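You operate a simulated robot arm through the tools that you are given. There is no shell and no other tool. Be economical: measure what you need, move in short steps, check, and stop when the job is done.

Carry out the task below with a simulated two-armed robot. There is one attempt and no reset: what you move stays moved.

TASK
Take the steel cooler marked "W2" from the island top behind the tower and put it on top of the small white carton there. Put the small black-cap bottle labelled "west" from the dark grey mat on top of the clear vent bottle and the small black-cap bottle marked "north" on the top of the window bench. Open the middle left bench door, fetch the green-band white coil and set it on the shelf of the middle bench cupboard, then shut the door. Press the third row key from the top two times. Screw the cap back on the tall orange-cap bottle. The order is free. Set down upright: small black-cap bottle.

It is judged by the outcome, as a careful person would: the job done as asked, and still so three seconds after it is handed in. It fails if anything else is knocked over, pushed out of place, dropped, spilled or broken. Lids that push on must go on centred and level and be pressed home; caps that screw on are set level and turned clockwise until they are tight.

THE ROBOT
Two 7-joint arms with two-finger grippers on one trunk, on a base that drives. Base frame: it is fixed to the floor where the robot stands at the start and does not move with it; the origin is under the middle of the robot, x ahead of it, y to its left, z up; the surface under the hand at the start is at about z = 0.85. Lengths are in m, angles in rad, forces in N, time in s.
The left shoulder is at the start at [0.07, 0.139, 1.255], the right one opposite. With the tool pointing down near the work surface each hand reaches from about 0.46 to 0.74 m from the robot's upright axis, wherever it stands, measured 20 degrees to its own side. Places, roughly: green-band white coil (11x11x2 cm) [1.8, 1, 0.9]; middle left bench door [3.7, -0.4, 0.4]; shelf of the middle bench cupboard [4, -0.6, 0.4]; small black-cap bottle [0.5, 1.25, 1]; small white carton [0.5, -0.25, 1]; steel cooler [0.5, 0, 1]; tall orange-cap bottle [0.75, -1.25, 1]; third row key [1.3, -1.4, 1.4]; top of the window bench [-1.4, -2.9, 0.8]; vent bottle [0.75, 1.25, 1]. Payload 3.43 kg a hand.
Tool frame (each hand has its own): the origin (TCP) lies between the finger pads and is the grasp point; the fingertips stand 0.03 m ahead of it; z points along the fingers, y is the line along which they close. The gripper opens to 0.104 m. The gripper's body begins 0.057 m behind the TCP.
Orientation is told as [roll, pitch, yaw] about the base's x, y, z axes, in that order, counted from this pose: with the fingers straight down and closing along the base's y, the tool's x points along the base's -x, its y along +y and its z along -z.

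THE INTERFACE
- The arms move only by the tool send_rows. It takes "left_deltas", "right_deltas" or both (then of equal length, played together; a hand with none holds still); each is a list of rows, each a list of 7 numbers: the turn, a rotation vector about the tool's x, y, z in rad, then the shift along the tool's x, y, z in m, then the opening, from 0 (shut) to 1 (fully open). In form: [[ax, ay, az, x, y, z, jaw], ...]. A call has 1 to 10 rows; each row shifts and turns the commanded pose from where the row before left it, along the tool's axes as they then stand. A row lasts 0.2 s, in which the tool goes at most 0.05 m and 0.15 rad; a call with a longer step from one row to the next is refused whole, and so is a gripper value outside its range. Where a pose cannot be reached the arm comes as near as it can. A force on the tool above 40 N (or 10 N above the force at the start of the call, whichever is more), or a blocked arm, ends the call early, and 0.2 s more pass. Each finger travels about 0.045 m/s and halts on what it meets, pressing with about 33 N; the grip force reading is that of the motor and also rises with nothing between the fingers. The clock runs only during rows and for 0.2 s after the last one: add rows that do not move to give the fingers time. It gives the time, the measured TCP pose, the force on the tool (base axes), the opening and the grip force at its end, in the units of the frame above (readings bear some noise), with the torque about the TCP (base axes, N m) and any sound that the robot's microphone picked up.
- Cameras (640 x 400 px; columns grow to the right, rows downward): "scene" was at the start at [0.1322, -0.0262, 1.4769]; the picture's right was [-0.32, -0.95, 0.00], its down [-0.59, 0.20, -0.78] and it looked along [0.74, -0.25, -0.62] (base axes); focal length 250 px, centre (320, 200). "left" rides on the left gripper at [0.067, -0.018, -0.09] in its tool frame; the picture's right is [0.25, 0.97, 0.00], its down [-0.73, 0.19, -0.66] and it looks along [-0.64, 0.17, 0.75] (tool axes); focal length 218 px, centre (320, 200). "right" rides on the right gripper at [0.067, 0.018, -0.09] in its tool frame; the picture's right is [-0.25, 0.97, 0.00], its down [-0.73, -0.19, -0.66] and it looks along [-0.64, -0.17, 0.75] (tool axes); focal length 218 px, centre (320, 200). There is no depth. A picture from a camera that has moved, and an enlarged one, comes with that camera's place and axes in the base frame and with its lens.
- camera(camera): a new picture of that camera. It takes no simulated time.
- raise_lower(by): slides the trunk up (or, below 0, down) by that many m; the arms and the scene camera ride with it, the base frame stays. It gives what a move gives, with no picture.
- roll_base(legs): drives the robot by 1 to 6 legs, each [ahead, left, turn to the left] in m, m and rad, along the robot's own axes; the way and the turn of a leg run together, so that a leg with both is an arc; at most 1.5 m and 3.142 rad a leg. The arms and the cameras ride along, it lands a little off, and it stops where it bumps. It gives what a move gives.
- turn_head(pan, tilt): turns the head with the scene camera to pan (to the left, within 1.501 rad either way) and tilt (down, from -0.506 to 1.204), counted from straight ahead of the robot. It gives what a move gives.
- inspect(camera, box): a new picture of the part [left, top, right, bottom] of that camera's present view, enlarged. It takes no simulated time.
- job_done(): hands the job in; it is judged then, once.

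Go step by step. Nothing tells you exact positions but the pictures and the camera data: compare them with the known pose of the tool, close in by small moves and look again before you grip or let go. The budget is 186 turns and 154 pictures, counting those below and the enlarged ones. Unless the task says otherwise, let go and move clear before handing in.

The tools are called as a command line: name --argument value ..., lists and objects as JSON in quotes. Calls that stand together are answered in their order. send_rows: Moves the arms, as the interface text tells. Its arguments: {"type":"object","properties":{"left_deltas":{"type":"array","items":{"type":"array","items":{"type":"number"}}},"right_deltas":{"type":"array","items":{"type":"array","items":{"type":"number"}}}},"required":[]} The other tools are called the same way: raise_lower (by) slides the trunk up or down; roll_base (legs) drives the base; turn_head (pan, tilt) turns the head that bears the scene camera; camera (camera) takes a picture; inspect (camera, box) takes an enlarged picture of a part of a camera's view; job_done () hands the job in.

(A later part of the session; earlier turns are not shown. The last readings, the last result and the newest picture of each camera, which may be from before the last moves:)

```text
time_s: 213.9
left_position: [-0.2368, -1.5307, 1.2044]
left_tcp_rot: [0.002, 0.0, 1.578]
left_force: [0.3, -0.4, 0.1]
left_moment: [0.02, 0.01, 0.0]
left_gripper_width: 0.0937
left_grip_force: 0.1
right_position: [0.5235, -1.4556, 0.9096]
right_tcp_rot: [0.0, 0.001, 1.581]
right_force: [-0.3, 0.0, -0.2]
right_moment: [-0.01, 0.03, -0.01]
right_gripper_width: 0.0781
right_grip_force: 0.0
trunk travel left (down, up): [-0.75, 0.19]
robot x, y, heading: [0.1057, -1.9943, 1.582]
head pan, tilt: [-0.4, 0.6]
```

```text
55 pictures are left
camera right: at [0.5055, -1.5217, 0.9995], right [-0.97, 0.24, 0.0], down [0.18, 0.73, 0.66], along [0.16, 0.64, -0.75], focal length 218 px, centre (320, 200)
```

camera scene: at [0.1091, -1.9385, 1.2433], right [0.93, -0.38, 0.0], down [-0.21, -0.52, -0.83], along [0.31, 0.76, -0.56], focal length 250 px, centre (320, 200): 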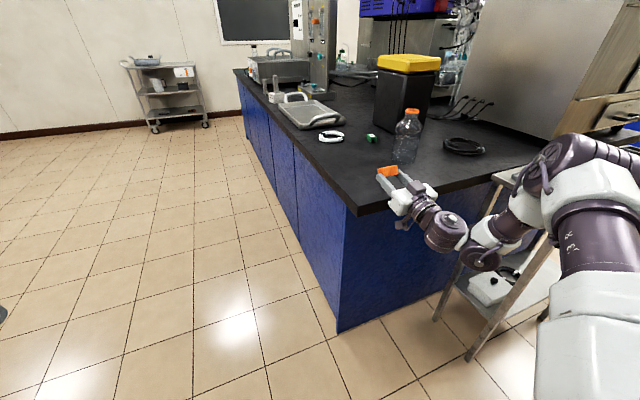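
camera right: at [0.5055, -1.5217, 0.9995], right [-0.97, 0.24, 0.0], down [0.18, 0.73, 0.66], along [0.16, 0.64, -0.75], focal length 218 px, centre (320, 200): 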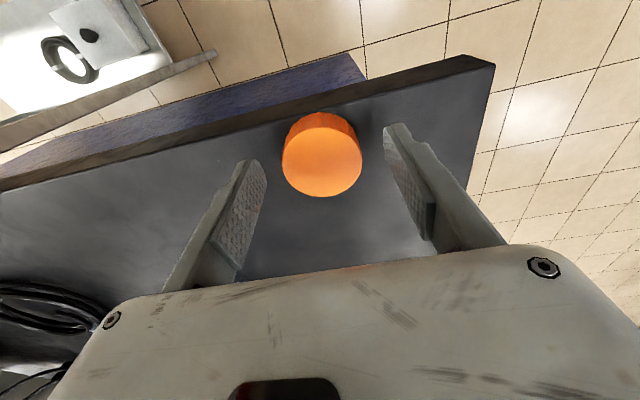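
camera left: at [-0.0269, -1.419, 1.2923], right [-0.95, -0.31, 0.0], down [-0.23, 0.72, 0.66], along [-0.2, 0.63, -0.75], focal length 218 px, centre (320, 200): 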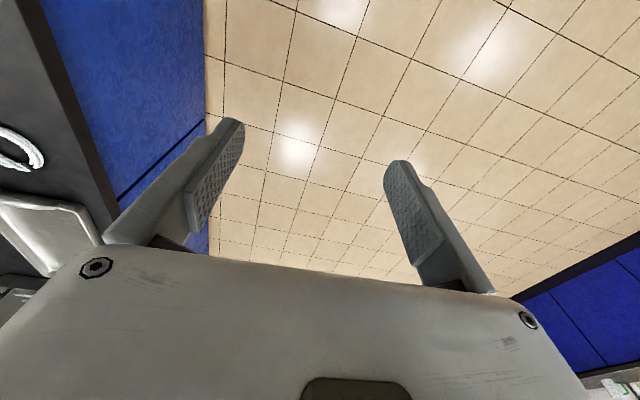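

Centred, so I'll descend the last 2 cm and grip.

send_rows --right_deltas '[[0, 0, 0, 0, 0.001, 0.0205, 0.75], [0, 0, 0, 0, 0, 0, 0.75], [0, 0, 0, 0, 0, 0, 0.6], [0, 0, 0, 0, 0, 0, 0.45], [0, 0, 0, 0, 0, 0, 0.35], [0, 0, 0, 0, 0, 0, 0.35], [0, 0, 0, 0, 0, 0, 0.35]]'

inspect --camera "right" --box '[240, 60, 400, 220]'

```text
time_s: 215.5
left_position: [-0.2369, -1.5301, 1.2039]
left_tcp_rot: [0.0, -0.003, 1.579]
left_force: [0.1, 0.8, 0.8]
left_moment: [-0.01, -0.01, -0.01]
left_gripper_width: 0.0937
left_grip_force: 0.1
right_position: [0.522, -1.464, 0.9018]
right_tcp_rot: [0.0, 0.002, 1.584]
right_force: [1.3, -0.2, 0.2]
right_moment: [-0.02, 0.02, 0.01]
right_gripper_width: 0.0458
right_grip_force: 33.0
right hand out of reach, approached as far as the arm can: row 1
trunk travel left (down, up): [-0.75, 0.19]
robot x, y, heading: [0.1059, -1.9914, 1.578]
head pan, tilt: [-0.4, 0.6]
```

```text
2.50 times, centred on (320, 140) of right
camera zoom: at [0.5042, -1.5311, 0.9924], right [-0.97, 0.24, 0.0], down [0.18, 0.73, 0.66], along [0.16, 0.64, -0.75], focal length 546 px, centre (320, 350)
```

zoom: 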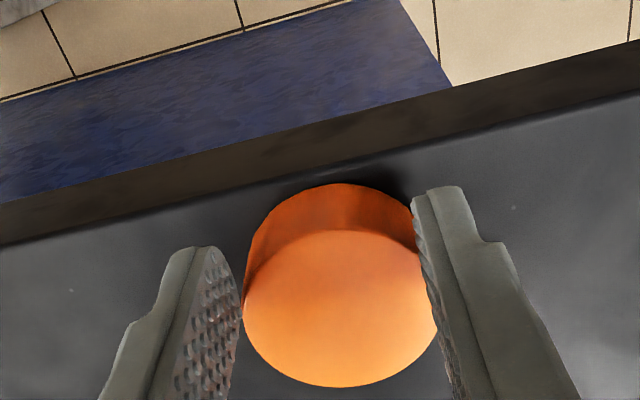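

The hand ended slightly short and off-centre. I'll reopen, nudge the base forward about 1 cm, lower the trunk a touch, then look.

send_rows --right_deltas '[[0, 0, 0, 0, 0, 0, 0.55], [0, 0, 0, 0, 0, 0, 0.75], [0, 0, 0, 0, 0, 0, 0.75]]'

roll_base --legs '[[0.012, 0, 0]]'

raise_lower --by -0.012

inspect --camera "right" --box '[240, 60, 400, 220]'

```text
time_s: 216.3
left_position: [-0.2371, -1.5308, 1.2031]
left_tcp_rot: [-0.001, -0.003, 1.58]
left_force: [-0.2, 0.4, 0.7]
left_moment: [0.0, 0.04, 0.03]
left_gripper_width: 0.0937
left_grip_force: 0.0
right_position: [0.5229, -1.4632, 0.9022]
right_tcp_rot: [0.0, 0.001, 1.582]
right_force: [0.0, -0.1, 0.3]
right_moment: [-0.02, -0.01, 0.0]
right_gripper_width: 0.078
right_grip_force: 0.1
trunk travel left (down, up): [-0.75, 0.19]
robot x, y, heading: [0.1037, -1.987, 1.585]
head pan, tilt: [-0.4, 0.6]
```

```text
time_s: 217.0
left_position: [-0.2356, -1.5222, 1.2054]
left_tcp_rot: [0.0, -0.004, 1.579]
left_force: [-0.1, 0.0, 0.9]
left_moment: [0.07, -0.01, 0.03]
left_gripper_width: 0.0935
left_grip_force: 0.0
right_position: [0.5223, -1.4541, 0.9047]
right_tcp_rot: [0.0, -0.005, 1.581]
right_force: [-0.8, -0.9, 0.6]
right_moment: [0.04, -0.01, 0.01]
right_gripper_width: 0.0781
right_grip_force: 0.1
trunk travel left (down, up): [-0.75, 0.19]
robot x, y, heading: [0.1027, -1.9747, 1.583]
head pan, tilt: [-0.4, 0.6]
```

```text
time_s: 217.6
left_position: [-0.2358, -1.5191, 1.1913]
left_tcp_rot: [-0.001, -0.004, 1.579]
left_force: [0.3, -0.4, 0.1]
left_moment: [0.05, 0.0, 0.02]
left_gripper_width: 0.0939
left_grip_force: 0.1
right_position: [0.523, -1.453, 0.8925]
right_tcp_rot: [0.001, -0.002, 1.582]
right_force: [0.6, -0.2, 0.8]
right_moment: [0.03, 0.02, 0.02]
right_gripper_width: 0.078
right_grip_force: 0.1
trunk travel left (down, up): [-0.738, 0.202]
robot x, y, heading: [0.1043, -1.9799, 1.579]
head pan, tilt: [-0.4, 0.6]
```

```text
2.50 times, centred on (320, 140) of right
camera zoom: at [0.5041, -1.5201, 0.9808], right [-0.97, 0.24, 0.0], down [0.18, 0.73, 0.66], along [0.16, 0.64, -0.75], focal length 546 px, centre (320, 350)
```

zoom: 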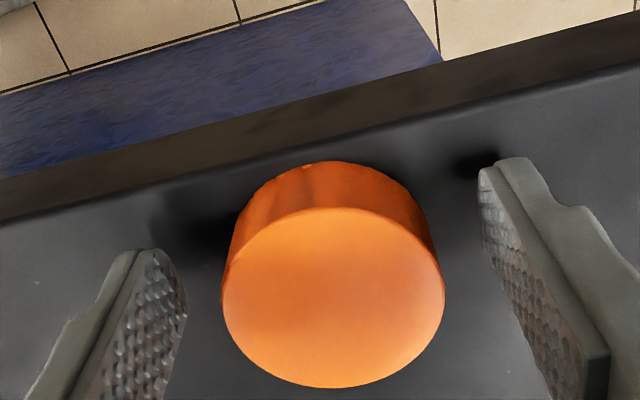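

The cap is 6 mm further ahead. I'll shift and grip.

send_rows --right_deltas '[[0, 0, 0, -0.006, 0.0005, 0, 0.75], [0, 0, 0, 0, 0, 0, 0.75]]'

inspect --camera "right" --box '[240, 60, 400, 220]'

```text
time_s: 218.2
left_position: [-0.2363, -1.5188, 1.1926]
left_tcp_rot: [-0.001, -0.003, 1.579]
left_force: [0.4, 0.2, 0.9]
left_moment: [0.02, -0.01, 0.0]
left_gripper_width: 0.0936
left_grip_force: 0.0
right_position: [0.5197, -1.4496, 0.8934]
right_tcp_rot: [-0.001, -0.003, 1.581]
right_force: [-0.2, -0.5, -0.6]
right_moment: [0.03, 0.01, 0.0]
right_gripper_width: 0.078
right_grip_force: 0.1
right hand out of reach, approached as far as the arm can: row 1
trunk travel left (down, up): [-0.738, 0.202]
robot x, y, heading: [0.1028, -1.9786, 1.584]
head pan, tilt: [-0.4, 0.6]
```

```text
2.50 times, centred on (320, 140) of right
camera zoom: at [0.5026, -1.5161, 0.9834], right [-0.97, 0.24, 0.0], down [0.18, 0.73, 0.66], along [0.16, 0.64, -0.75], focal length 546 px, centre (320, 350)
```

zoom: 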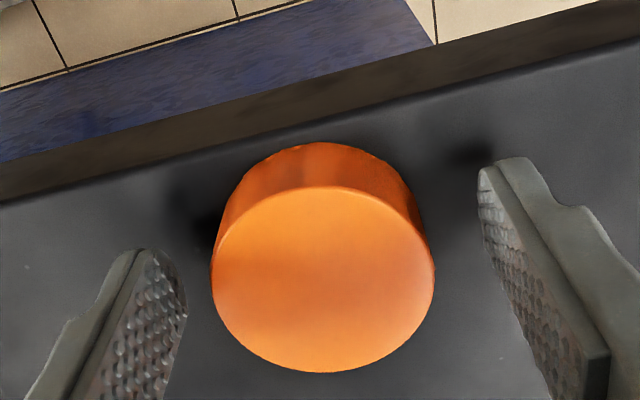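

raise_lower --by -0.004

send_rows --right_deltas '[[0, 0, 0, 0, 0, 0, 0.6], [0, 0, 0, 0, 0, 0, 0.48], [0, 0, 0, 0, 0, 0, 0.4], [0, 0, 0, 0, 0, 0, 0.35], [0, 0, 0, 0, 0, 0, 0.35], [0, 0, 0, 0, 0, 0, 0.35]]'

inspect --camera "right" --box '[240, 60, 400, 220]'

```text
time_s: 218.8
left_position: [-0.2366, -1.5191, 1.1881]
left_tcp_rot: [-0.002, -0.004, 1.582]
left_force: [0.0, 0.2, 0.0]
left_moment: [-0.02, -0.02, 0.04]
left_gripper_width: 0.0938
left_grip_force: 0.0
right_position: [0.5206, -1.4496, 0.8888]
right_tcp_rot: [0.0, -0.002, 1.582]
right_force: [-0.1, 0.1, 1.2]
right_moment: [-0.02, 0.0, -0.02]
right_gripper_width: 0.078
right_grip_force: 0.1
trunk travel left (down, up): [-0.734, 0.206]
robot x, y, heading: [0.1056, -1.983, 1.585]
head pan, tilt: [-0.4, 0.6]
```

```text
time_s: 220.2
left_position: [-0.2383, -1.5174, 1.1876]
left_tcp_rot: [0.001, -0.003, 1.579]
left_force: [-0.2, 0.7, -0.1]
left_moment: [0.02, 0.02, 0.0]
left_gripper_width: 0.0934
left_grip_force: 0.1
right_position: [0.5205, -1.4485, 0.8896]
right_tcp_rot: [0.0, -0.003, 1.581]
right_force: [0.7, 0.1, 0.2]
right_moment: [-0.01, -0.01, 0.01]
right_gripper_width: 0.0519
right_grip_force: 32.8
trunk travel left (down, up): [-0.734, 0.206]
robot x, y, heading: [0.1013, -1.9783, 1.579]
head pan, tilt: [-0.4, 0.6]
```

```text
2.50 times, centred on (320, 140) of right
camera zoom: at [0.5027, -1.5158, 0.9791], right [-0.97, 0.24, 0.0], down [0.18, 0.73, 0.66], along [0.16, 0.64, -0.75], focal length 546 px, centre (320, 350)
```

zoom: 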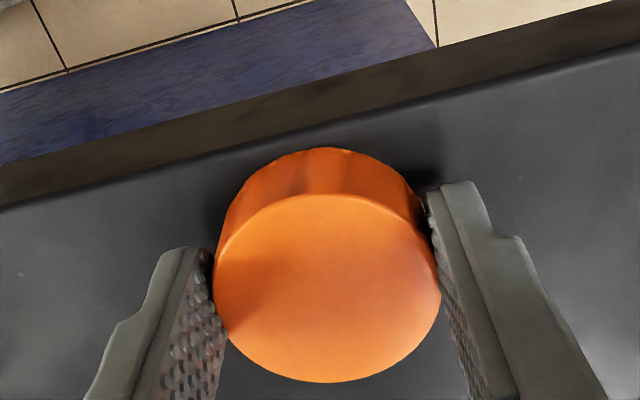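

Gripped well. I'll lift high, roll the hand to the far end of its range (to have a long clockwise stroke), and drive near the bottle.

raise_lower --by 0.016

send_rows --right_deltas '[[0, 0, 0, 0, 0, -0.045, 0.35], [0, 0, 0, 0, 0, -0.045, 0.35], [0, 0, 0, 0, 0, -0.045, 0.35], [0, 0, -0.15, 0, 0, -0.045, 0.35], [0, 0, -0.15, 0, 0, -0.045, 0.35], [0, 0, -0.15, 0, 0, 0, 0.35], [0, 0, -0.15, 0, 0, 0, 0.35], [0, 0, -0.15, 0, 0, 0, 0.35], [0, 0, -0.15, 0, 0, 0, 0.35], [0, 0, -0.15, 0, 0, 0, 0.35]]'

send_rows --right_deltas '[[0, 0, -0.15, 0, 0, 0, 0.35], [0, 0, -0.15, 0, 0, 0, 0.35], [0, 0, -0.15, 0, 0, 0, 0.35], [0, 0, -0.15, 0, 0, 0, 0.35], [0, 0, -0.15, 0, 0, 0, 0.35], [0, 0, -0.15, 0, 0, 0, 0.35], [0, 0, -0.15, 0, 0, 0, 0.35], [0, 0, -0.15, 0, 0, 0, 0.35], [0, 0, -0.15, 0, 0, 0, 0.35], [0, 0, -0.15, 0, 0, 0, 0.35]]'

roll_base --legs '[[0.13, 0, 0], [0, -0.2, 0]]'

camera --camera "right"

```text
time_s: 220.8
left_position: [-0.2355, -1.5175, 1.204]
left_tcp_rot: [0.0, -0.003, 1.58]
left_force: [0.4, 0.1, 0.3]
left_moment: [0.02, -0.05, -0.01]
left_gripper_width: 0.0937
left_grip_force: 0.0
right_position: [0.5211, -1.4496, 0.9054]
right_tcp_rot: [0.001, -0.001, 1.582]
right_force: [0.1, -0.2, -0.7]
right_moment: [0.05, 0.0, -0.03]
right_gripper_width: 0.0516
right_grip_force: 33.2
trunk travel left (down, up): [-0.75, 0.19]
robot x, y, heading: [0.1034, -1.9801, 1.583]
head pan, tilt: [-0.4, 0.6]
```

```text
time_s: 223.0
left_position: [-0.2368, -1.5191, 1.2037]
left_tcp_rot: [0.002, -0.004, 1.58]
left_force: [0.5, 0.0, 0.5]
left_moment: [0.01, 0.0, -0.02]
left_gripper_width: 0.0934
left_grip_force: 0.0
right_position: [0.5214, -1.45, 1.1298]
right_tcp_rot: [-0.001, -0.001, 2.633]
right_force: [-0.5, -0.8, -0.5]
right_moment: [0.0, 0.01, 0.02]
right_gripper_width: 0.0518
right_grip_force: 33.0
trunk travel left (down, up): [-0.75, 0.19]
robot x, y, heading: [0.1041, -1.9825, 1.582]
head pan, tilt: [-0.4, 0.6]
```

```text
time_s: 225.2
left_position: [-0.2372, -1.5189, 1.2042]
left_tcp_rot: [0.002, -0.004, 1.579]
left_force: [-0.5, 0.5, -0.1]
left_moment: [-0.02, 0.0, -0.01]
left_gripper_width: 0.0937
left_grip_force: 0.0
right_position: [0.5199, -1.4497, 1.131]
right_tcp_rot: [0.001, 0.001, -2.151]
right_force: [0.6, -0.9, -0.3]
right_moment: [-0.04, 0.03, -0.01]
right_gripper_width: 0.0514
right_grip_force: 32.5
trunk travel left (down, up): [-0.75, 0.19]
robot x, y, heading: [0.1027, -1.981, 1.58]
head pan, tilt: [-0.4, 0.6]
```

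```text
time_s: 227.7
left_position: [-0.0413, -1.386, 1.2027]
left_tcp_rot: [-0.001, -0.003, 1.58]
left_force: [0.2, -0.5, 0.2]
left_moment: [-0.02, -0.03, -0.01]
left_gripper_width: 0.0936
left_grip_force: 0.1
right_position: [0.7169, -1.3147, 1.1314]
right_tcp_rot: [0.002, 0.003, -2.151]
right_force: [-0.1, 0.3, 0.9]
right_moment: [-0.03, -0.01, 0.0]
right_gripper_width: 0.051
right_grip_force: 33.1
trunk travel left (down, up): [-0.75, 0.19]
robot x, y, heading: [0.3049, -1.8455, 1.58]
head pan, tilt: [-0.4, 0.6]
```

```text
50 pictures are left
camera right: at [0.7663, -1.2683, 1.222], right [0.67, -0.74, 0.0], down [-0.56, -0.51, 0.65], along [-0.49, -0.44, -0.76], focal length 218 px, centre (320, 200)
```

right: 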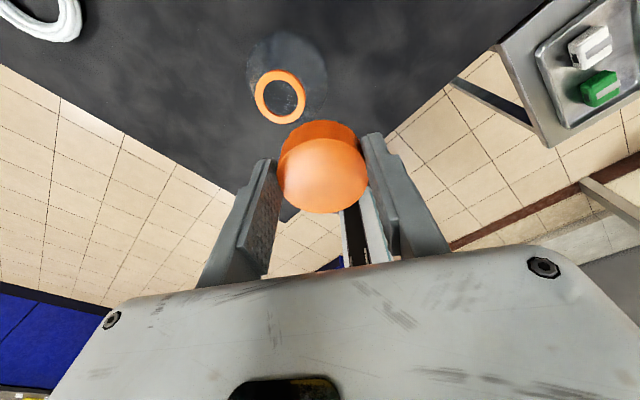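

The ring shows at (0.700, -1.281). Aligning cap to ring in the same image needs a shift of (-0.0165, +0.036). I'll move and descend partway.

send_rows --right_deltas '[[0, 0, 0, 0.0211, -0.0335, 0, 0.35], [0, 0, 0, 0, 0, 0.02, 0.35], [0, 0, 0, 0, 0, 0.02, 0.35], [0, 0, 0, 0, 0, 0, 0.35]]'

inspect --camera "right" --box '[240, 60, 400, 220]'

turn_head --pan -0.5 --tilt 0.7

camera --camera "scene"

```text
time_s: 228.7
left_position: [-0.04, -1.3846, 1.2025]
left_tcp_rot: [-0.001, -0.003, 1.581]
left_force: [0.3, -0.4, -0.4]
left_moment: [0.03, -0.01, 0.04]
left_gripper_width: 0.0934
left_grip_force: 0.0
right_position: [0.7007, -1.279, 1.0897]
right_tcp_rot: [0.002, -0.001, -2.152]
right_force: [-0.7, 1.2, 0.2]
right_moment: [0.0, -0.01, -0.05]
right_gripper_width: 0.0511
right_grip_force: 32.8
trunk travel left (down, up): [-0.75, 0.19]
robot x, y, heading: [0.3059, -1.8433, 1.587]
head pan, tilt: [-0.4, 0.6]
```

```text
2.50 times, centred on (320, 140) of right
camera zoom: at [0.7513, -1.2321, 1.1789], right [0.67, -0.74, 0.0], down [-0.56, -0.51, 0.66], along [-0.49, -0.44, -0.75], focal length 546 px, centre (320, 350)
```

zoom: 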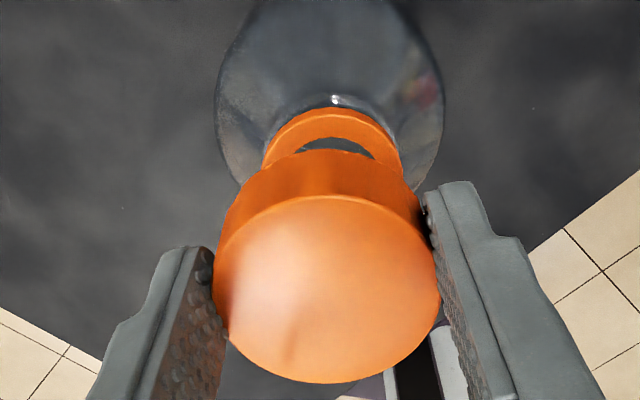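

```text
time_s: 229.3
left_position: [-0.0375, -1.3849, 1.2035]
left_tcp_rot: [0.001, -0.003, 1.581]
left_force: [0.6, -1.2, 0.5]
left_moment: [0.03, 0.0, 0.04]
left_gripper_width: 0.0935
left_grip_force: 0.0
right_position: [0.7003, -1.2794, 1.0896]
right_tcp_rot: [0.0, 0.001, -2.152]
right_force: [1.3, 0.7, 0.3]
right_moment: [0.06, 0.04, 0.01]
right_gripper_width: 0.0512
right_grip_force: 33.0
trunk travel left (down, up): [-0.75, 0.19]
robot x, y, heading: [0.3034, -1.8443, 1.578]
head pan, tilt: [-0.499, 0.7]
```

```text
48 pictures are left
camera scene: at [0.3421, -1.7177, 1.4746], right [0.88, -0.47, 0.0], down [-0.3, -0.57, -0.77], along [0.36, 0.68, -0.64], focal length 250 px, centre (320, 200)
```

scene: 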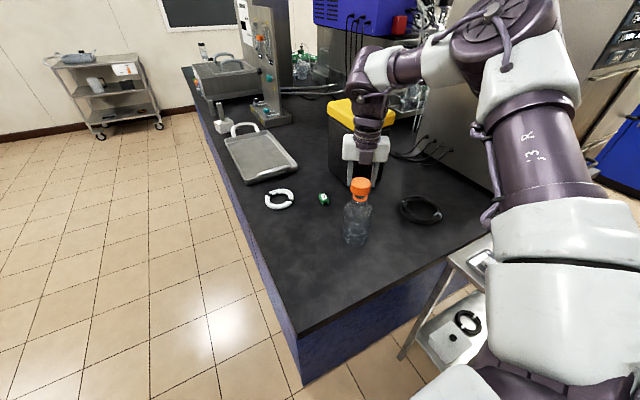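

Only 2.4 mm of lateral correction is needed. I'll descend to just above the ring and check again.

send_rows --right_deltas '[[0, 0, 0, 0, 0.0024, 0.01, 0.35], [0, 0, 0, 0, 0, 0.009, 0.35], [0, 0, 0, 0, 0, 0, 0.35]]'

inspect --camera "right" --box '[240, 60, 400, 220]'

inspect --camera "scene" --box '[330, 165, 390, 210]'

```text
time_s: 230.1
left_position: [-0.0385, -1.3851, 1.2032]
left_tcp_rot: [-0.001, -0.005, 1.58]
left_force: [1.4, -0.1, -0.8]
left_moment: [0.02, 0.01, -0.02]
left_gripper_width: 0.0935
left_grip_force: 0.1
right_position: [0.7042, -1.2806, 1.0721]
right_tcp_rot: [0.0, 0.002, -2.152]
right_force: [0.2, -1.1, 0.3]
right_moment: [0.01, -0.04, 0.0]
right_gripper_width: 0.051
right_grip_force: 32.8
trunk travel left (down, up): [-0.75, 0.19]
robot x, y, heading: [0.3029, -1.846, 1.581]
head pan, tilt: [-0.499, 0.7]
```

```text
2.50 times, centred on (320, 140) of right
camera zoom: at [0.7537, -1.2337, 1.1607], right [0.67, -0.74, 0.0], down [-0.56, -0.51, 0.66], along [-0.49, -0.44, -0.76], focal length 546 px, centre (320, 350)
```

zoom: 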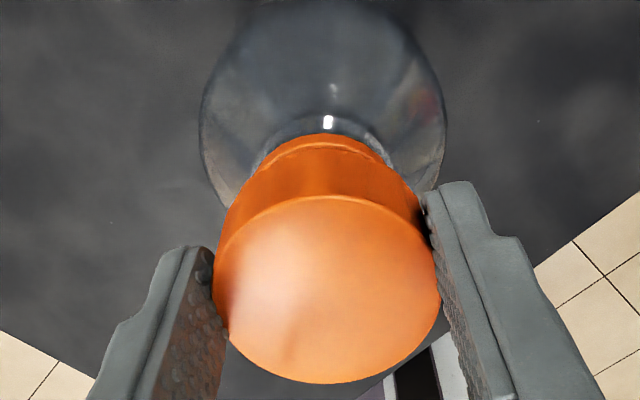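

```text
8.89 times, centred on (360, 188) of scene
camera zoom: at [0.3424, -1.7184, 1.4746], right [0.88, -0.47, 0.0], down [-0.3, -0.57, -0.76], along [0.36, 0.68, -0.64], focal length 2227 px, centre (-36, 311)
```

zoom: 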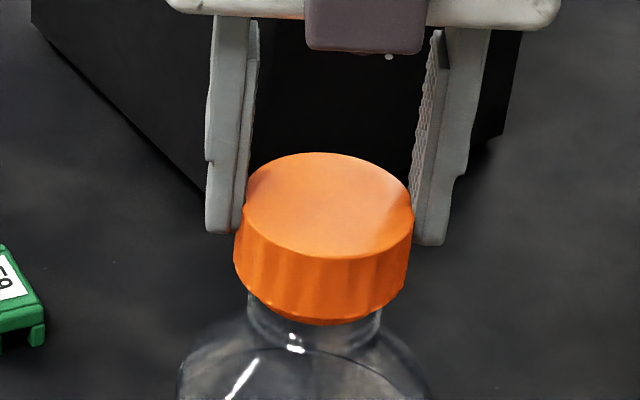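

Well centred in both views. I'll lower to contact gently.

send_rows --right_deltas '[[0, 0, 0, 0, 0, 0.003, 0.35], [0, 0, 0, 0, 0, 0.003, 0.35], [0, 0, 0, 0, 0, 0.002, 0.35], [0, 0, 0, 0, 0, 0, 0.35]]'

```text
time_s: 231.1
left_position: [-0.0379, -1.3859, 1.2049]
left_tcp_rot: [0.001, -0.005, 1.58]
left_force: [0.3, -0.9, -0.7]
left_moment: [0.02, -0.02, 0.0]
left_gripper_width: 0.0936
left_grip_force: 0.0
right_position: [0.7041, -1.282, 1.0644]
right_tcp_rot: [-0.003, 0.005, -2.152]
right_force: [2.0, 1.4, 11.6]
right_moment: [0.09, -0.3, -0.01]
right_gripper_width: 0.0511
right_grip_force: 32.7
trunk travel left (down, up): [-0.75, 0.19]
robot x, y, heading: [0.3027, -1.8434, 1.578]
head pan, tilt: [-0.499, 0.7]
```

The contact reaction is on the +x side, so I'll lift slightly, shift 2 mm that way and touch again.

send_rows --right_deltas '[[0, 0, 0, 0, 0, -0.004, 0.35], [0, 0, 0, 0.0011, 0.0017, 0, 0.35], [0, 0, 0, 0, 0, 0.002, 0.35], [0, 0, 0, 0, 0, 0.002, 0.35], [0, 0, 0, 0, 0, 0, 0.35]]'

```text
time_s: 232.3
left_position: [-0.0386, -1.385, 1.2058]
left_tcp_rot: [0.001, -0.004, 1.582]
left_force: [0.1, 0.5, -0.4]
left_moment: [-0.03, 0.04, 0.01]
left_gripper_width: 0.0935
left_grip_force: 0.0
right_position: [0.706, -1.2811, 1.0644]
right_tcp_rot: [-0.001, 0.004, -2.151]
right_force: [2.3, 1.4, 13.3]
right_moment: [0.2, -0.01, -0.07]
right_gripper_width: 0.0507
right_grip_force: 32.8
trunk travel left (down, up): [-0.75, 0.19]
robot x, y, heading: [0.305, -1.8447, 1.58]
head pan, tilt: [-0.499, 0.7]
```

Balanced now. I'll start turning clockwise with light pressure and monitor.

send_rows --right_deltas '[[0, 0, 0, 0.0008, -0.0005, 0.0003, 0.35], [0, 0, 0.15, 0, 0, 0.0003, 0.35], [0, 0, 0.15, 0, 0, 0.0003, 0.35], [0, 0, 0.15, 0, 0, 0.0003, 0.35], [0, 0, 0.15, 0, 0, 0.0003, 0.35], [0, 0, 0.15, 0, 0, 0.0003, 0.35], [0, 0, 0, 0, 0, 0, 0.35]]'

```text
time_s: 233.9
left_position: [-0.0412, -1.3861, 1.2052]
left_tcp_rot: [-0.003, -0.005, 1.581]
left_force: [1.1, 0.3, 0.8]
left_moment: [0.0, 0.02, -0.01]
left_gripper_width: 0.0938
left_grip_force: 0.0
right_position: [0.7055, -1.2804, 1.0636]
right_tcp_rot: [-0.003, 0.003, -2.903]
right_force: [0.7, 1.9, 19.9]
right_moment: [0.15, -0.22, -0.05]
right_gripper_width: 0.0504
right_grip_force: 32.8
trunk travel left (down, up): [-0.75, 0.19]
robot x, y, heading: [0.3021, -1.8447, 1.586]
head pan, tilt: [-0.499, 0.7]
```

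send_rows --right_deltas '[[0, 0, 0.15, 0, 0, 0.0002, 0.35], [0, 0, 0.15, 0, 0, 0.0002, 0.35], [0, 0, 0.15, 0, 0, 0.0002, 0.35], [0, 0, 0.15, 0, 0, 0.0002, 0.35], [0, 0, 0.15, 0, 0, 0.0002, 0.35], [0, 0, 0, 0, 0, 0, 0.35]]'

inspect --camera "scene" --box '[320, 165, 400, 255]'

```text
time_s: 235.3
left_position: [-0.041, -1.3882, 1.2044]
left_tcp_rot: [-0.001, -0.005, 1.581]
left_force: [0.5, -0.7, -0.1]
left_moment: [-0.03, -0.01, 0.01]
left_gripper_width: 0.0936
left_grip_force: 0.1
right_position: [0.7056, -1.2831, 1.063]
right_tcp_rot: [-0.005, 0.0, 2.63]
right_force: [1.4, 0.9, 24.4]
right_moment: [-0.13, -0.36, 0.08]
right_gripper_width: 0.0503
right_grip_force: 32.7
trunk travel left (down, up): [-0.75, 0.19]
robot x, y, heading: [0.3028, -1.843, 1.583]
head pan, tilt: [-0.499, 0.7]
```

```text
4.44 times, centred on (360, 210) of scene
camera zoom: at [0.3403, -1.7214, 1.475], right [0.88, -0.47, 0.0], down [-0.3, -0.57, -0.77], along [0.36, 0.68, -0.64], focal length 1114 px, centre (142, 156)
```

zoom: 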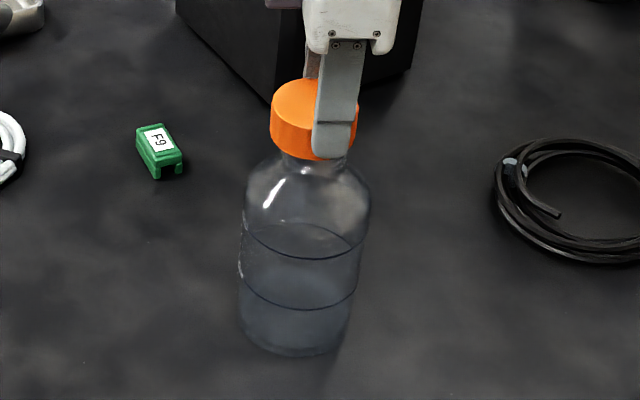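

The bottle itself is turning with the cap, so it must be held. I'll lift the cap off (keeping it gripped) and turn the left hand to point sideways to the right, to grip the bottle body.

send_rows --right_deltas '[[0, 0, 0, 0, 0, -0.02, 0.35], [0, 0, 0, 0, 0, -0.03, 0.35], [0, 0, 0, 0, 0, -0.02, 0.35], [0, 0, -0.15, 0, 0, 0, 0.35], [0, 0, -0.15, 0, 0, 0, 0.35], [0, 0, -0.15, 0, 0, 0, 0.35], [0, 0, -0.15, 0, 0, 0, 0.35], [0, 0, -0.15, 0, 0, 0, 0.35], [0, 0, -0.15, 0, 0, 0, 0.35], [0, 0, -0.15, 0, 0, 0, 0.35]]' --left_deltas '[[0.0863, 0.0863, -0.0863, 0, 0, 0, 1], [0.0863, 0.0863, -0.0863, 0, 0, 0, 1], [0.0863, 0.0863, -0.0863, 0, 0, 0, 1], [0.0863, 0.0863, -0.0863, 0, 0, 0, 1], [0.0863, 0.0863, -0.0863, 0, 0, 0, 1], [0.0863, 0.0863, -0.0863, 0, 0, 0, 1], [0.0863, 0.0863, -0.0863, 0, 0, 0, 1], [0.0863, 0.0863, -0.0863, 0, 0, 0, 1], [0.0863, 0.0863, -0.0863, 0, 0, 0, 1], [0.0863, 0.0863, -0.0863, 0, 0, 0, 1]]'

send_rows --left_deltas '[[0.0863, 0.0863, -0.0863, 0, 0, 0, 1], [0.0863, 0.0863, -0.0863, 0, 0, 0, 1], [0.0863, 0.0863, -0.0863, 0, 0, 0, 1], [0.0863, 0.0863, -0.0863, 0, 0, 0, 1], [0, 0, 0, 0, 0, 0, 1]]'

```text
time_s: 237.5
left_position: [0.0138, -1.3497, 1.1845]
left_tcp_rot: [-0.613, 1.082, 2.185]
left_force: [-0.3, 0.7, 0.8]
left_moment: [-0.01, -0.01, -0.02]
left_gripper_width: 0.104
left_grip_force: 0.1
left hand out of reach, approached as far as the arm can: row 4, 5, 6, 7
right_position: [0.7069, -1.2785, 1.1303]
right_tcp_rot: [0.0, 0.002, -2.599]
right_force: [-0.5, 0.2, -0.1]
right_moment: [-0.03, 0.0, -0.01]
right_gripper_width: 0.0504
right_grip_force: 33.1
trunk travel left (down, up): [-0.75, 0.19]
robot x, y, heading: [0.2997, -1.846, 1.582]
head pan, tilt: [-0.499, 0.7]
```

```text
time_s: 238.7
left_position: [-0.0386, -1.3336, 1.2067]
left_tcp_rot: [-0.813, 1.525, 2.309]
left_force: [0.0, -0.6, 0.0]
left_moment: [0.02, 0.04, 0.0]
left_gripper_width: 0.1042
left_grip_force: 0.0
left hand out of reach, approached as far as the arm can: row 2, 3, 4
right_position: [0.7058, -1.2787, 1.1308]
right_tcp_rot: [-0.001, 0.001, -2.6]
right_force: [0.2, 0.2, 0.4]
right_moment: [-0.04, -0.02, 0.0]
right_gripper_width: 0.0502
right_grip_force: 32.9
trunk travel left (down, up): [-0.75, 0.19]
robot x, y, heading: [0.3028, -1.8463, 1.578]
head pan, tilt: [-0.499, 0.7]
```

The left hand now points to the right (world +x) with its camera on top. I'll shift the base so the bottle is reachable by both hands, compensating with the right arm.

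roll_base --legs '[[0.045, -0.172, 0]]'

send_rows --right_deltas '[[0, 0, 0, -0.0424, -0.013, 0, 0.35], [0, 0, 0, -0.0424, -0.013, 0, 0.35], [0, 0, 0, -0.0424, -0.013, 0, 0.35], [0, 0, 0, -0.0424, -0.013, 0, 0.35], [0, 0, 0, 0, 0, 0, 0.35]]'

camera --camera "left"

```text
time_s: 240.2
left_position: [0.1302, -1.2881, 1.2052]
left_tcp_rot: [-0.851, 1.524, 2.273]
left_force: [-1.0, -0.4, 0.1]
left_moment: [0.0, 0.03, 0.0]
left_gripper_width: 0.1039
left_grip_force: 0.1
right_position: [0.8745, -1.232, 1.1322]
right_tcp_rot: [-0.001, 0.004, -2.599]
right_force: [-0.4, 0.6, -0.1]
right_moment: [0.0, -0.03, -0.03]
right_gripper_width: 0.0503
right_grip_force: 32.7
trunk travel left (down, up): [-0.75, 0.19]
robot x, y, heading: [0.471, -1.7981, 1.589]
head pan, tilt: [-0.499, 0.7]
```

```text
time_s: 241.4
left_position: [0.1322, -1.2871, 1.2089]
left_tcp_rot: [-0.804, 1.525, 2.32]
left_force: [0.0, 0.7, 0.3]
left_moment: [0.02, -0.01, 0.03]
left_gripper_width: 0.1038
left_grip_force: 0.1
right_position: [0.7044, -1.2739, 1.1308]
right_tcp_rot: [-0.002, 0.002, -2.598]
right_force: [0.7, -0.2, -0.2]
right_moment: [-0.01, 0.0, -0.02]
right_gripper_width: 0.0501
right_grip_force: 33.3
trunk travel left (down, up): [-0.75, 0.19]
robot x, y, heading: [0.4759, -1.7998, 1.586]
head pan, tilt: [-0.499, 0.7]
```

```text
44 pictures are left
camera left: at [0.046, -1.2702, 1.2778], right [-0.01, -0.98, 0.22], down [-0.68, -0.15, -0.71], along [0.73, -0.16, -0.66], focal length 218 px, centre (320, 200)
```

left: 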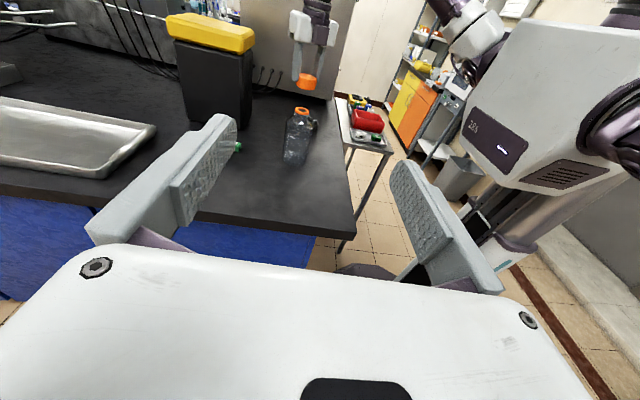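

The left camera sees the bottle between the fingers. I'll lower the left hand and bring it toward the bottle, stopping short.

send_rows --left_deltas '[[0, 0, 0, -0.03, -0.0006, 0.0368, 1], [0, 0, 0, -0.03, -0.0006, 0.0368, 1], [0, 0, 0, -0.03, -0.0006, 0.0368, 1], [0, 0, 0, -0.03, -0.0006, 0.0368, 1], [0, 0, 0, -0.03, -0.0006, 0.0368, 1], [0, 0, 0, -0.03, -0.0006, 0.0368, 1], [0, 0, 0, -0.03, -0.0006, 0.0368, 1], [0, 0, 0, -0.03, -0.0006, 0.0368, 1], [0, 0, 0, -0.03, -0.0006, 0.0368, 1], [0, 0, 0, 0, 0, 0, 1]]'

camera --camera "left"

```text
time_s: 243.6
left_position: [0.1389, -1.287, 1.2008]
left_tcp_rot: [-0.806, 1.526, 2.319]
left_force: [-0.3, -0.1, 0.4]
left_moment: [-0.02, -0.01, -0.02]
left_gripper_width: 0.1043
left_grip_force: 0.0
left hand out of reach, approached as far as the arm can: row 1, 2, 3, 4, 5, 6, 7, 8, 9
right_position: [0.7056, -1.2736, 1.1298]
right_tcp_rot: [0.0, 0.002, -2.599]
right_force: [0.5, 0.1, 0.1]
right_moment: [0.01, -0.01, -0.01]
right_gripper_width: 0.0504
right_grip_force: 33.2
trunk travel left (down, up): [-0.75, 0.19]
robot x, y, heading: [0.4751, -1.7938, 1.586]
head pan, tilt: [-0.499, 0.7]
```

```text
43 pictures are left
camera left: at [0.0528, -1.2691, 1.2717], right [-0.01, -0.98, 0.22], down [-0.68, -0.15, -0.71], along [0.73, -0.16, -0.66], focal length 218 px, centre (320, 200)
```

left: 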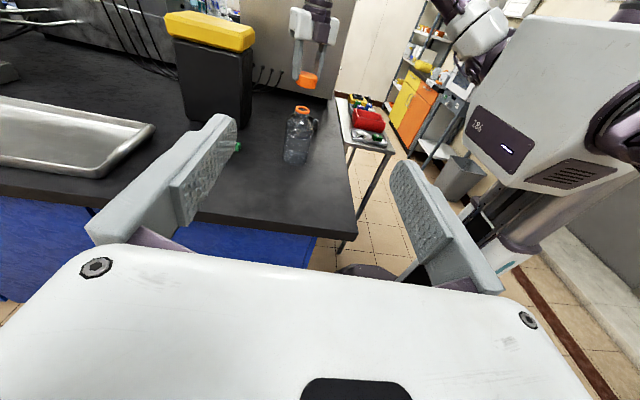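

The left arm is stuck in a joint corner and can't cross over to the right hand's zone. Alternative: turn with almost no downward force, so the bottle's own table friction holds it while the thread engages. I'll restore the left hand and re-measure alignment.

send_rows --left_deltas '[[-0.0863, -0.0863, 0.0863, 0, 0, 0, 1], [-0.0863, -0.0863, 0.0863, 0, 0, 0, 1], [-0.0863, -0.0863, 0.0863, 0, 0, 0, 1], [-0.0863, -0.0863, 0.0863, 0, 0, 0, 1], [-0.0863, -0.0863, 0.0863, 0, 0, 0, 1], [-0.0863, -0.0863, 0.0863, 0, 0, 0, 1], [-0.0863, -0.0863, 0.0863, 0, 0, 0, 1], [-0.0863, -0.0863, 0.0863, 0, 0, 0, 1], [-0.0863, -0.0863, 0.0863, 0, 0, 0, 1], [-0.0863, -0.0863, 0.0863, 0, 0, 0, 1]]' --right_deltas '[[0, 0, -0.15, 0, 0, 0, 0.35], [0, 0, -0.15, 0, 0, 0, 0.35], [0, 0, -0.15, 0, 0, 0, 0.35], [0, 0, -0.15, 0, 0, 0, 0.35], [0, 0, -0.15, 0, 0, 0, 0.35], [0, 0, 0, 0, 0, 0, 0.35], [0, 0, 0, 0, 0, 0.02, 0.35], [0, 0, 0, 0, 0, 0.02, 0.35], [0, 0, 0, 0, 0, 0, 0.35], [0, 0, 0, 0, 0, 0, 0.35]]'

send_rows --left_deltas '[[-0.0863, -0.0863, 0.0863, 0, 0, 0, 1], [-0.0863, -0.0863, 0.0863, 0, 0, 0, 1], [-0.0863, -0.0863, 0.0863, 0, 0, 0, 1], [-0.0863, -0.0863, 0.0863, 0, 0, 0, 1], [0, 0, 0, 0, 0, 0, 1]]'

inspect --camera "right" --box '[240, 60, 400, 220]'

```text
time_s: 245.8
left_position: [0.2086, -1.2995, 1.2203]
left_tcp_rot: [-0.271, 0.351, 1.854]
left_force: [-0.2, -0.7, 0.0]
left_moment: [0.0, 0.03, 0.02]
left_gripper_width: 0.1042
left_grip_force: 0.0
left hand out of reach, approached as far as the arm can: row 3, 4, 5, 6, 7
right_position: [0.705, -1.2758, 1.0912]
right_tcp_rot: [0.0, 0.001, -1.849]
right_force: [1.3, 0.3, 0.1]
right_moment: [0.01, 0.0, 0.01]
right_gripper_width: 0.0506
right_grip_force: 32.7
trunk travel left (down, up): [-0.75, 0.19]
robot x, y, heading: [0.4715, -1.7959, 1.584]
head pan, tilt: [-0.499, 0.7]
```

```text
time_s: 247.0
left_position: [0.2099, -1.2974, 1.22]
left_tcp_rot: [0.03, -0.032, 1.554]
left_force: [0.4, -0.5, -0.6]
left_moment: [0.0, 0.01, 0.02]
left_gripper_width: 0.104
left_grip_force: 0.0
right_position: [0.7037, -1.2733, 1.0904]
right_tcp_rot: [-0.001, 0.001, -1.847]
right_force: [-1.0, 0.3, -0.3]
right_moment: [-0.02, 0.01, 0.0]
right_gripper_width: 0.0504
right_grip_force: 33.2
trunk travel left (down, up): [-0.75, 0.19]
robot x, y, heading: [0.4736, -1.7988, 1.591]
head pan, tilt: [-0.499, 0.7]
```

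```text
2.50 times, centred on (320, 140) of right
camera zoom: at [0.7387, -1.2143, 1.1803], right [0.86, -0.51, 0.0], down [-0.38, -0.65, 0.66], along [-0.33, -0.56, -0.75], focal length 546 px, centre (320, 350)
```

zoom: 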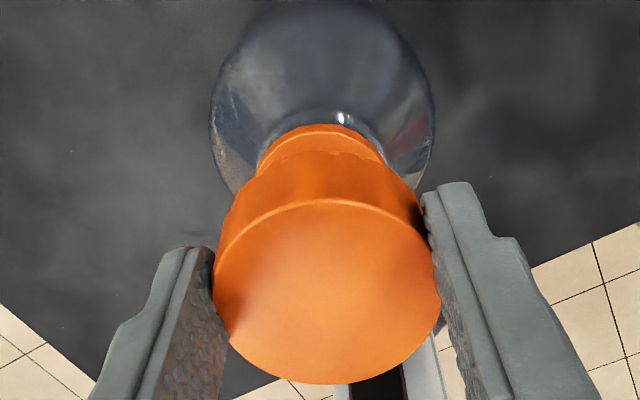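

I'll apply the measured correction of about 3-4 mm, descend close to the ring and recheck.

send_rows --right_deltas '[[0, 0, 0, -0.0032, -0.0022, 0.01, 0.35], [0, 0, 0, 0, 0, 0.01, 0.35], [0, 0, 0, 0, 0, 0, 0.35]]'

inspect --camera "right" --box '[240, 60, 400, 220]'

camera --camera "scene"

```text
time_s: 247.8
left_position: [0.2104, -1.2998, 1.2199]
left_tcp_rot: [0.032, -0.031, 1.554]
left_force: [-0.4, 0.2, 0.0]
left_moment: [0.02, -0.01, 0.02]
left_gripper_width: 0.1039
left_grip_force: 0.0
right_position: [0.7007, -1.2758, 1.0708]
right_tcp_rot: [0.0, 0.003, -1.847]
right_force: [1.1, 0.1, 0.0]
right_moment: [0.03, 0.01, 0.0]
right_gripper_width: 0.0503
right_grip_force: 33.8
trunk travel left (down, up): [-0.75, 0.19]
robot x, y, heading: [0.4728, -1.7969, 1.582]
head pan, tilt: [-0.499, 0.7]
```

```text
2.50 times, centred on (320, 140) of right
camera zoom: at [0.7353, -1.2157, 1.16], right [0.86, -0.51, 0.0], down [-0.38, -0.65, 0.66], along [-0.33, -0.56, -0.76], focal length 546 px, centre (320, 350)
```

zoom: 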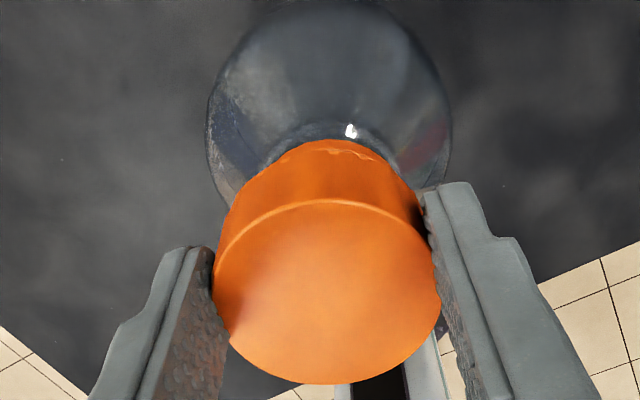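

```text
40 pictures are left
camera scene: at [0.5144, -1.6714, 1.4746], right [0.89, -0.47, 0.0], down [-0.3, -0.57, -0.76], along [0.36, 0.68, -0.64], focal length 250 px, centre (320, 200)
```

scene: 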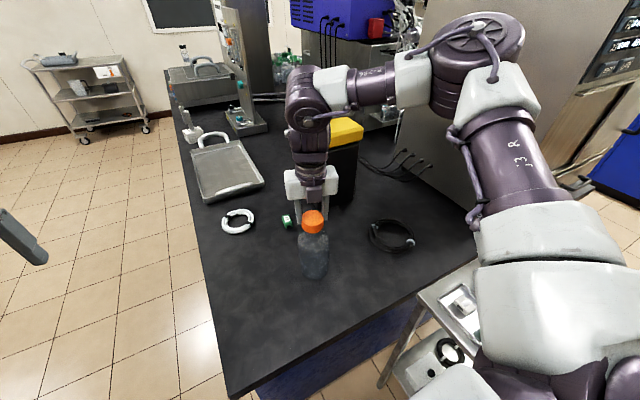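

Aligned now. I'll lower to the lightest contact.

send_rows --right_deltas '[[0, 0, 0, 0.0003, 0.0007, 0.003, 0.35], [0, 0, 0, 0, 0, 0.002, 0.35], [0, 0, 0, 0, 0, 0.0008, 0.35], [0, 0, 0, 0, 0, 0, 0.35]]'

```text
time_s: 248.8
left_position: [0.2104, -1.2982, 1.2208]
left_tcp_rot: [0.03, -0.03, 1.555]
left_force: [0.1, -0.1, 0.6]
left_moment: [-0.01, 0.01, -0.03]
left_gripper_width: 0.1042
left_grip_force: 0.2
right_position: [0.7021, -1.2762, 1.0643]
right_tcp_rot: [0.001, 0.002, -1.848]
right_force: [0.2, -0.5, 0.1]
right_moment: [0.02, -0.02, -0.01]
right_gripper_width: 0.0502
right_grip_force: 32.7
trunk travel left (down, up): [-0.75, 0.19]
robot x, y, heading: [0.4714, -1.7958, 1.583]
head pan, tilt: [-0.499, 0.7]
```

send_rows --right_deltas '[[0, 0, 0, 0, 0, 0.001, 0.35], [0, 0, 0, 0, 0, 0, 0.35]]'

```text
time_s: 249.4
left_position: [0.21, -1.299, 1.2204]
left_tcp_rot: [0.031, -0.032, 1.555]
left_force: [0.4, 0.1, -0.2]
left_moment: [0.02, 0.0, -0.05]
left_gripper_width: 0.1041
left_grip_force: 0.2
right_position: [0.7045, -1.277, 1.0636]
right_tcp_rot: [-0.002, 0.002, -1.85]
right_force: [0.7, -0.3, 0.5]
right_moment: [-0.01, 0.0, -0.01]
right_gripper_width: 0.0504
right_grip_force: 32.7
trunk travel left (down, up): [-0.75, 0.19]
robot x, y, heading: [0.473, -1.7978, 1.59]
head pan, tilt: [-0.499, 0.7]
```

Nearly zero force. Now I'll turn clockwise while following down very gently.

send_rows --right_deltas '[[0, 0, 0.1, 0, 0, 0.0003, 0.35], [0, 0, 0.1, 0, 0, 0.0003, 0.35], [0, 0, 0.1, 0, 0, 0.0003, 0.35], [0, 0, 0.1, 0, 0, 0.0003, 0.35], [0, 0, 0.1, 0, 0, 0.0002, 0.35], [0, 0, 0.1, 0, 0, 0.0002, 0.35], [0, 0, 0, 0, 0, 0, 0.35]]'

```text
time_s: 251.0
left_position: [0.2111, -1.2992, 1.2204]
left_tcp_rot: [0.03, -0.032, 1.555]
left_force: [0.7, -0.2, -0.1]
left_moment: [0.0, -0.02, -0.01]
left_gripper_width: 0.104
left_grip_force: 0.1
right_position: [0.7033, -1.2762, 1.0615]
right_tcp_rot: [0.0, 0.002, -2.452]
right_force: [0.4, -1.2, 0.8]
right_moment: [-0.02, -0.04, -0.01]
right_gripper_width: 0.0503
right_grip_force: 32.8
trunk travel left (down, up): [-0.75, 0.19]
robot x, y, heading: [0.479, -1.796, 1.589]
head pan, tilt: [-0.499, 0.7]
```

It is going down freely now, lower than before. I'll continue.

send_rows --right_deltas '[[0, 0, 0.15, 0, 0, 0.0003, 0.35], [0, 0, 0.15, 0, 0, 0.0003, 0.35], [0, 0, 0.15, 0, 0, 0.0003, 0.35], [0, 0, 0.15, 0, 0, 0.0003, 0.35], [0, 0, 0, 0, 0, 0, 0.35]]'

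inspect --camera "scene" --box '[280, 195, 350, 285]'

```text
time_s: 252.2
left_position: [0.2097, -1.2979, 1.2202]
left_tcp_rot: [0.03, -0.029, 1.555]
left_force: [-0.3, 0.9, 0.6]
left_moment: [0.04, -0.01, -0.02]
left_gripper_width: 0.1041
left_grip_force: 0.0
right_position: [0.7027, -1.2754, 1.0636]
right_tcp_rot: [-0.002, 0.003, -3.052]
right_force: [0.6, -0.5, -0.3]
right_moment: [-0.07, -0.01, 0.02]
right_gripper_width: 0.0504
right_grip_force: 32.6
trunk travel left (down, up): [-0.75, 0.19]
robot x, y, heading: [0.4729, -1.7992, 1.581]
head pan, tilt: [-0.499, 0.7]
```

```text
4.44 times, centred on (315, 240) of scene
camera zoom: at [0.5145, -1.6715, 1.4746], right [0.89, -0.47, 0.0], down [-0.3, -0.57, -0.76], along [0.36, 0.68, -0.64], focal length 1114 px, centre (342, 22)
```

zoom: 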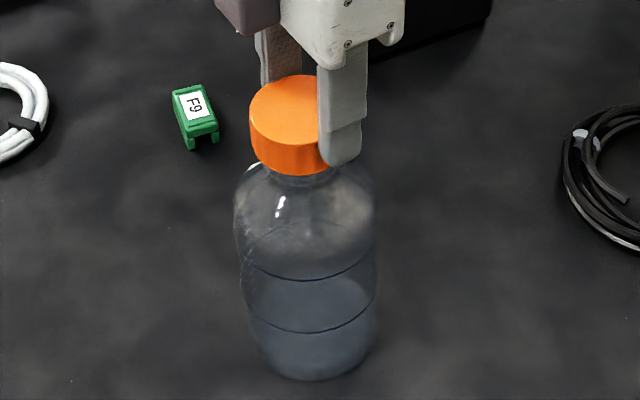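

send_rows --right_deltas '[[0, 0, 0.15, 0, 0, 0.0005, 0.35], [0, 0, 0.15, 0, 0, 0.0005, 0.35], [0, 0, 0.15, 0, 0, 0.0005, 0.35], [0, 0, 0, 0, 0, 0, 0.35]]'

```text
time_s: 253.2
left_position: [0.2111, -1.2991, 1.2203]
left_tcp_rot: [0.029, -0.032, 1.554]
left_force: [-0.9, 0.3, -0.3]
left_moment: [0.03, 0.01, 0.0]
left_gripper_width: 0.1043
left_grip_force: 0.1
right_position: [0.7027, -1.2769, 1.0589]
right_tcp_rot: [-0.002, 0.0, 2.784]
right_force: [0.0, -1.3, -0.2]
right_moment: [-0.02, 0.02, -0.01]
right_gripper_width: 0.0503
right_grip_force: 33.4
trunk travel left (down, up): [-0.75, 0.19]
robot x, y, heading: [0.4763, -1.7981, 1.583]
head pan, tilt: [-0.499, 0.7]
```

No resistance, so the skirt is passing over the ring. I'll go down without turning until the threads meet.

send_rows --right_deltas '[[0, 0, 0, 0, 0, 0.0015, 0.35], [0, 0, 0, 0, 0, 0.0015, 0.35], [0, 0, 0, 0, 0, 0.001, 0.35], [0, 0, 0, 0, 0, 0, 0.35]]'

```text
time_s: 254.2
left_position: [0.2096, -1.2988, 1.22]
left_tcp_rot: [0.03, -0.032, 1.554]
left_force: [0.0, 1.0, 0.4]
left_moment: [-0.02, 0.0, 0.04]
left_gripper_width: 0.1042
left_grip_force: 0.0
right_position: [0.702, -1.2756, 1.0548]
right_tcp_rot: [-0.002, 0.0, 2.786]
right_force: [-0.3, -0.7, 0.5]
right_moment: [-0.05, 0.01, 0.04]
right_gripper_width: 0.0502
right_grip_force: 32.7
trunk travel left (down, up): [-0.75, 0.19]
robot x, y, heading: [0.4752, -1.7964, 1.583]
head pan, tilt: [-0.499, 0.7]
```

send_rows --right_deltas '[[0, 0, 0, 0, 0, 0.0015, 0.35], [0, 0, 0, 0, 0, 0.0015, 0.35], [0, 0, 0, 0, 0, 0, 0.35]]'

inspect --camera "scene" --box '[285, 200, 345, 245]'

```text
time_s: 255.0
left_position: [0.2105, -1.2993, 1.22]
left_tcp_rot: [0.03, -0.032, 1.556]
left_force: [-0.3, -0.7, 0.0]
left_moment: [0.01, 0.0, -0.01]
left_gripper_width: 0.1041
left_grip_force: 0.0
right_position: [0.7019, -1.2769, 1.0521]
right_tcp_rot: [-0.001, -0.001, 2.785]
right_force: [-0.5, -1.5, -0.6]
right_moment: [-0.02, 0.04, -0.01]
right_gripper_width: 0.0501
right_grip_force: 33.1
trunk travel left (down, up): [-0.75, 0.19]
robot x, y, heading: [0.478, -1.7956, 1.589]
head pan, tilt: [-0.499, 0.7]
```

```text
8.89 times, centred on (315, 222) of scene
camera zoom: at [0.5144, -1.6716, 1.4746], right [0.89, -0.47, 0.0], down [-0.3, -0.57, -0.76], along [0.36, 0.68, -0.64], focal length 2227 px, centre (364, 0)
```

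zoom: 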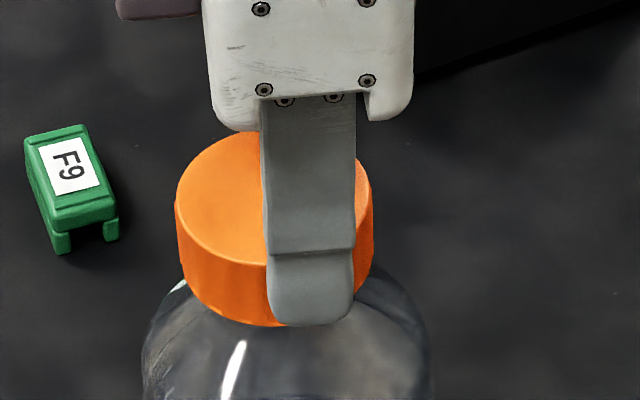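

The cap is now down over the neck. I'll turn clockwise, following slightly, and watch the torque.

send_rows --right_deltas '[[0, 0, 0.15, 0, 0, 0.0003, 0.35], [0, 0, 0.15, 0, 0, 0.0003, 0.35], [0, 0, 0.15, 0, 0, 0.0003, 0.35], [0, 0, 0.15, 0, 0, 0.0003, 0.35], [0, 0, 0.15, 0, 0, 0.0003, 0.35], [0, 0, 0.15, 0, 0, 0.0003, 0.35], [0, 0, 0.15, 0, 0, 0.0003, 0.35], [0, 0, 0.15, 0, 0, 0.0003, 0.35], [0, 0, 0, 0, 0, 0, 0.35]]'

```text
time_s: 257.0
left_position: [0.2098, -1.2988, 1.22]
left_tcp_rot: [0.029, -0.032, 1.557]
left_force: [0.3, 0.1, -0.6]
left_moment: [0.01, 0.0, 0.03]
left_gripper_width: 0.104
left_grip_force: 0.0
right_position: [0.7045, -1.2778, 1.0512]
right_tcp_rot: [0.0, -0.002, 1.583]
right_force: [-1.3, 0.6, -0.2]
right_moment: [-0.02, 0.03, -0.01]
right_gripper_width: 0.0501
right_grip_force: 32.7
trunk travel left (down, up): [-0.75, 0.19]
robot x, y, heading: [0.475, -1.8017, 1.585]
head pan, tilt: [-0.499, 0.7]
```

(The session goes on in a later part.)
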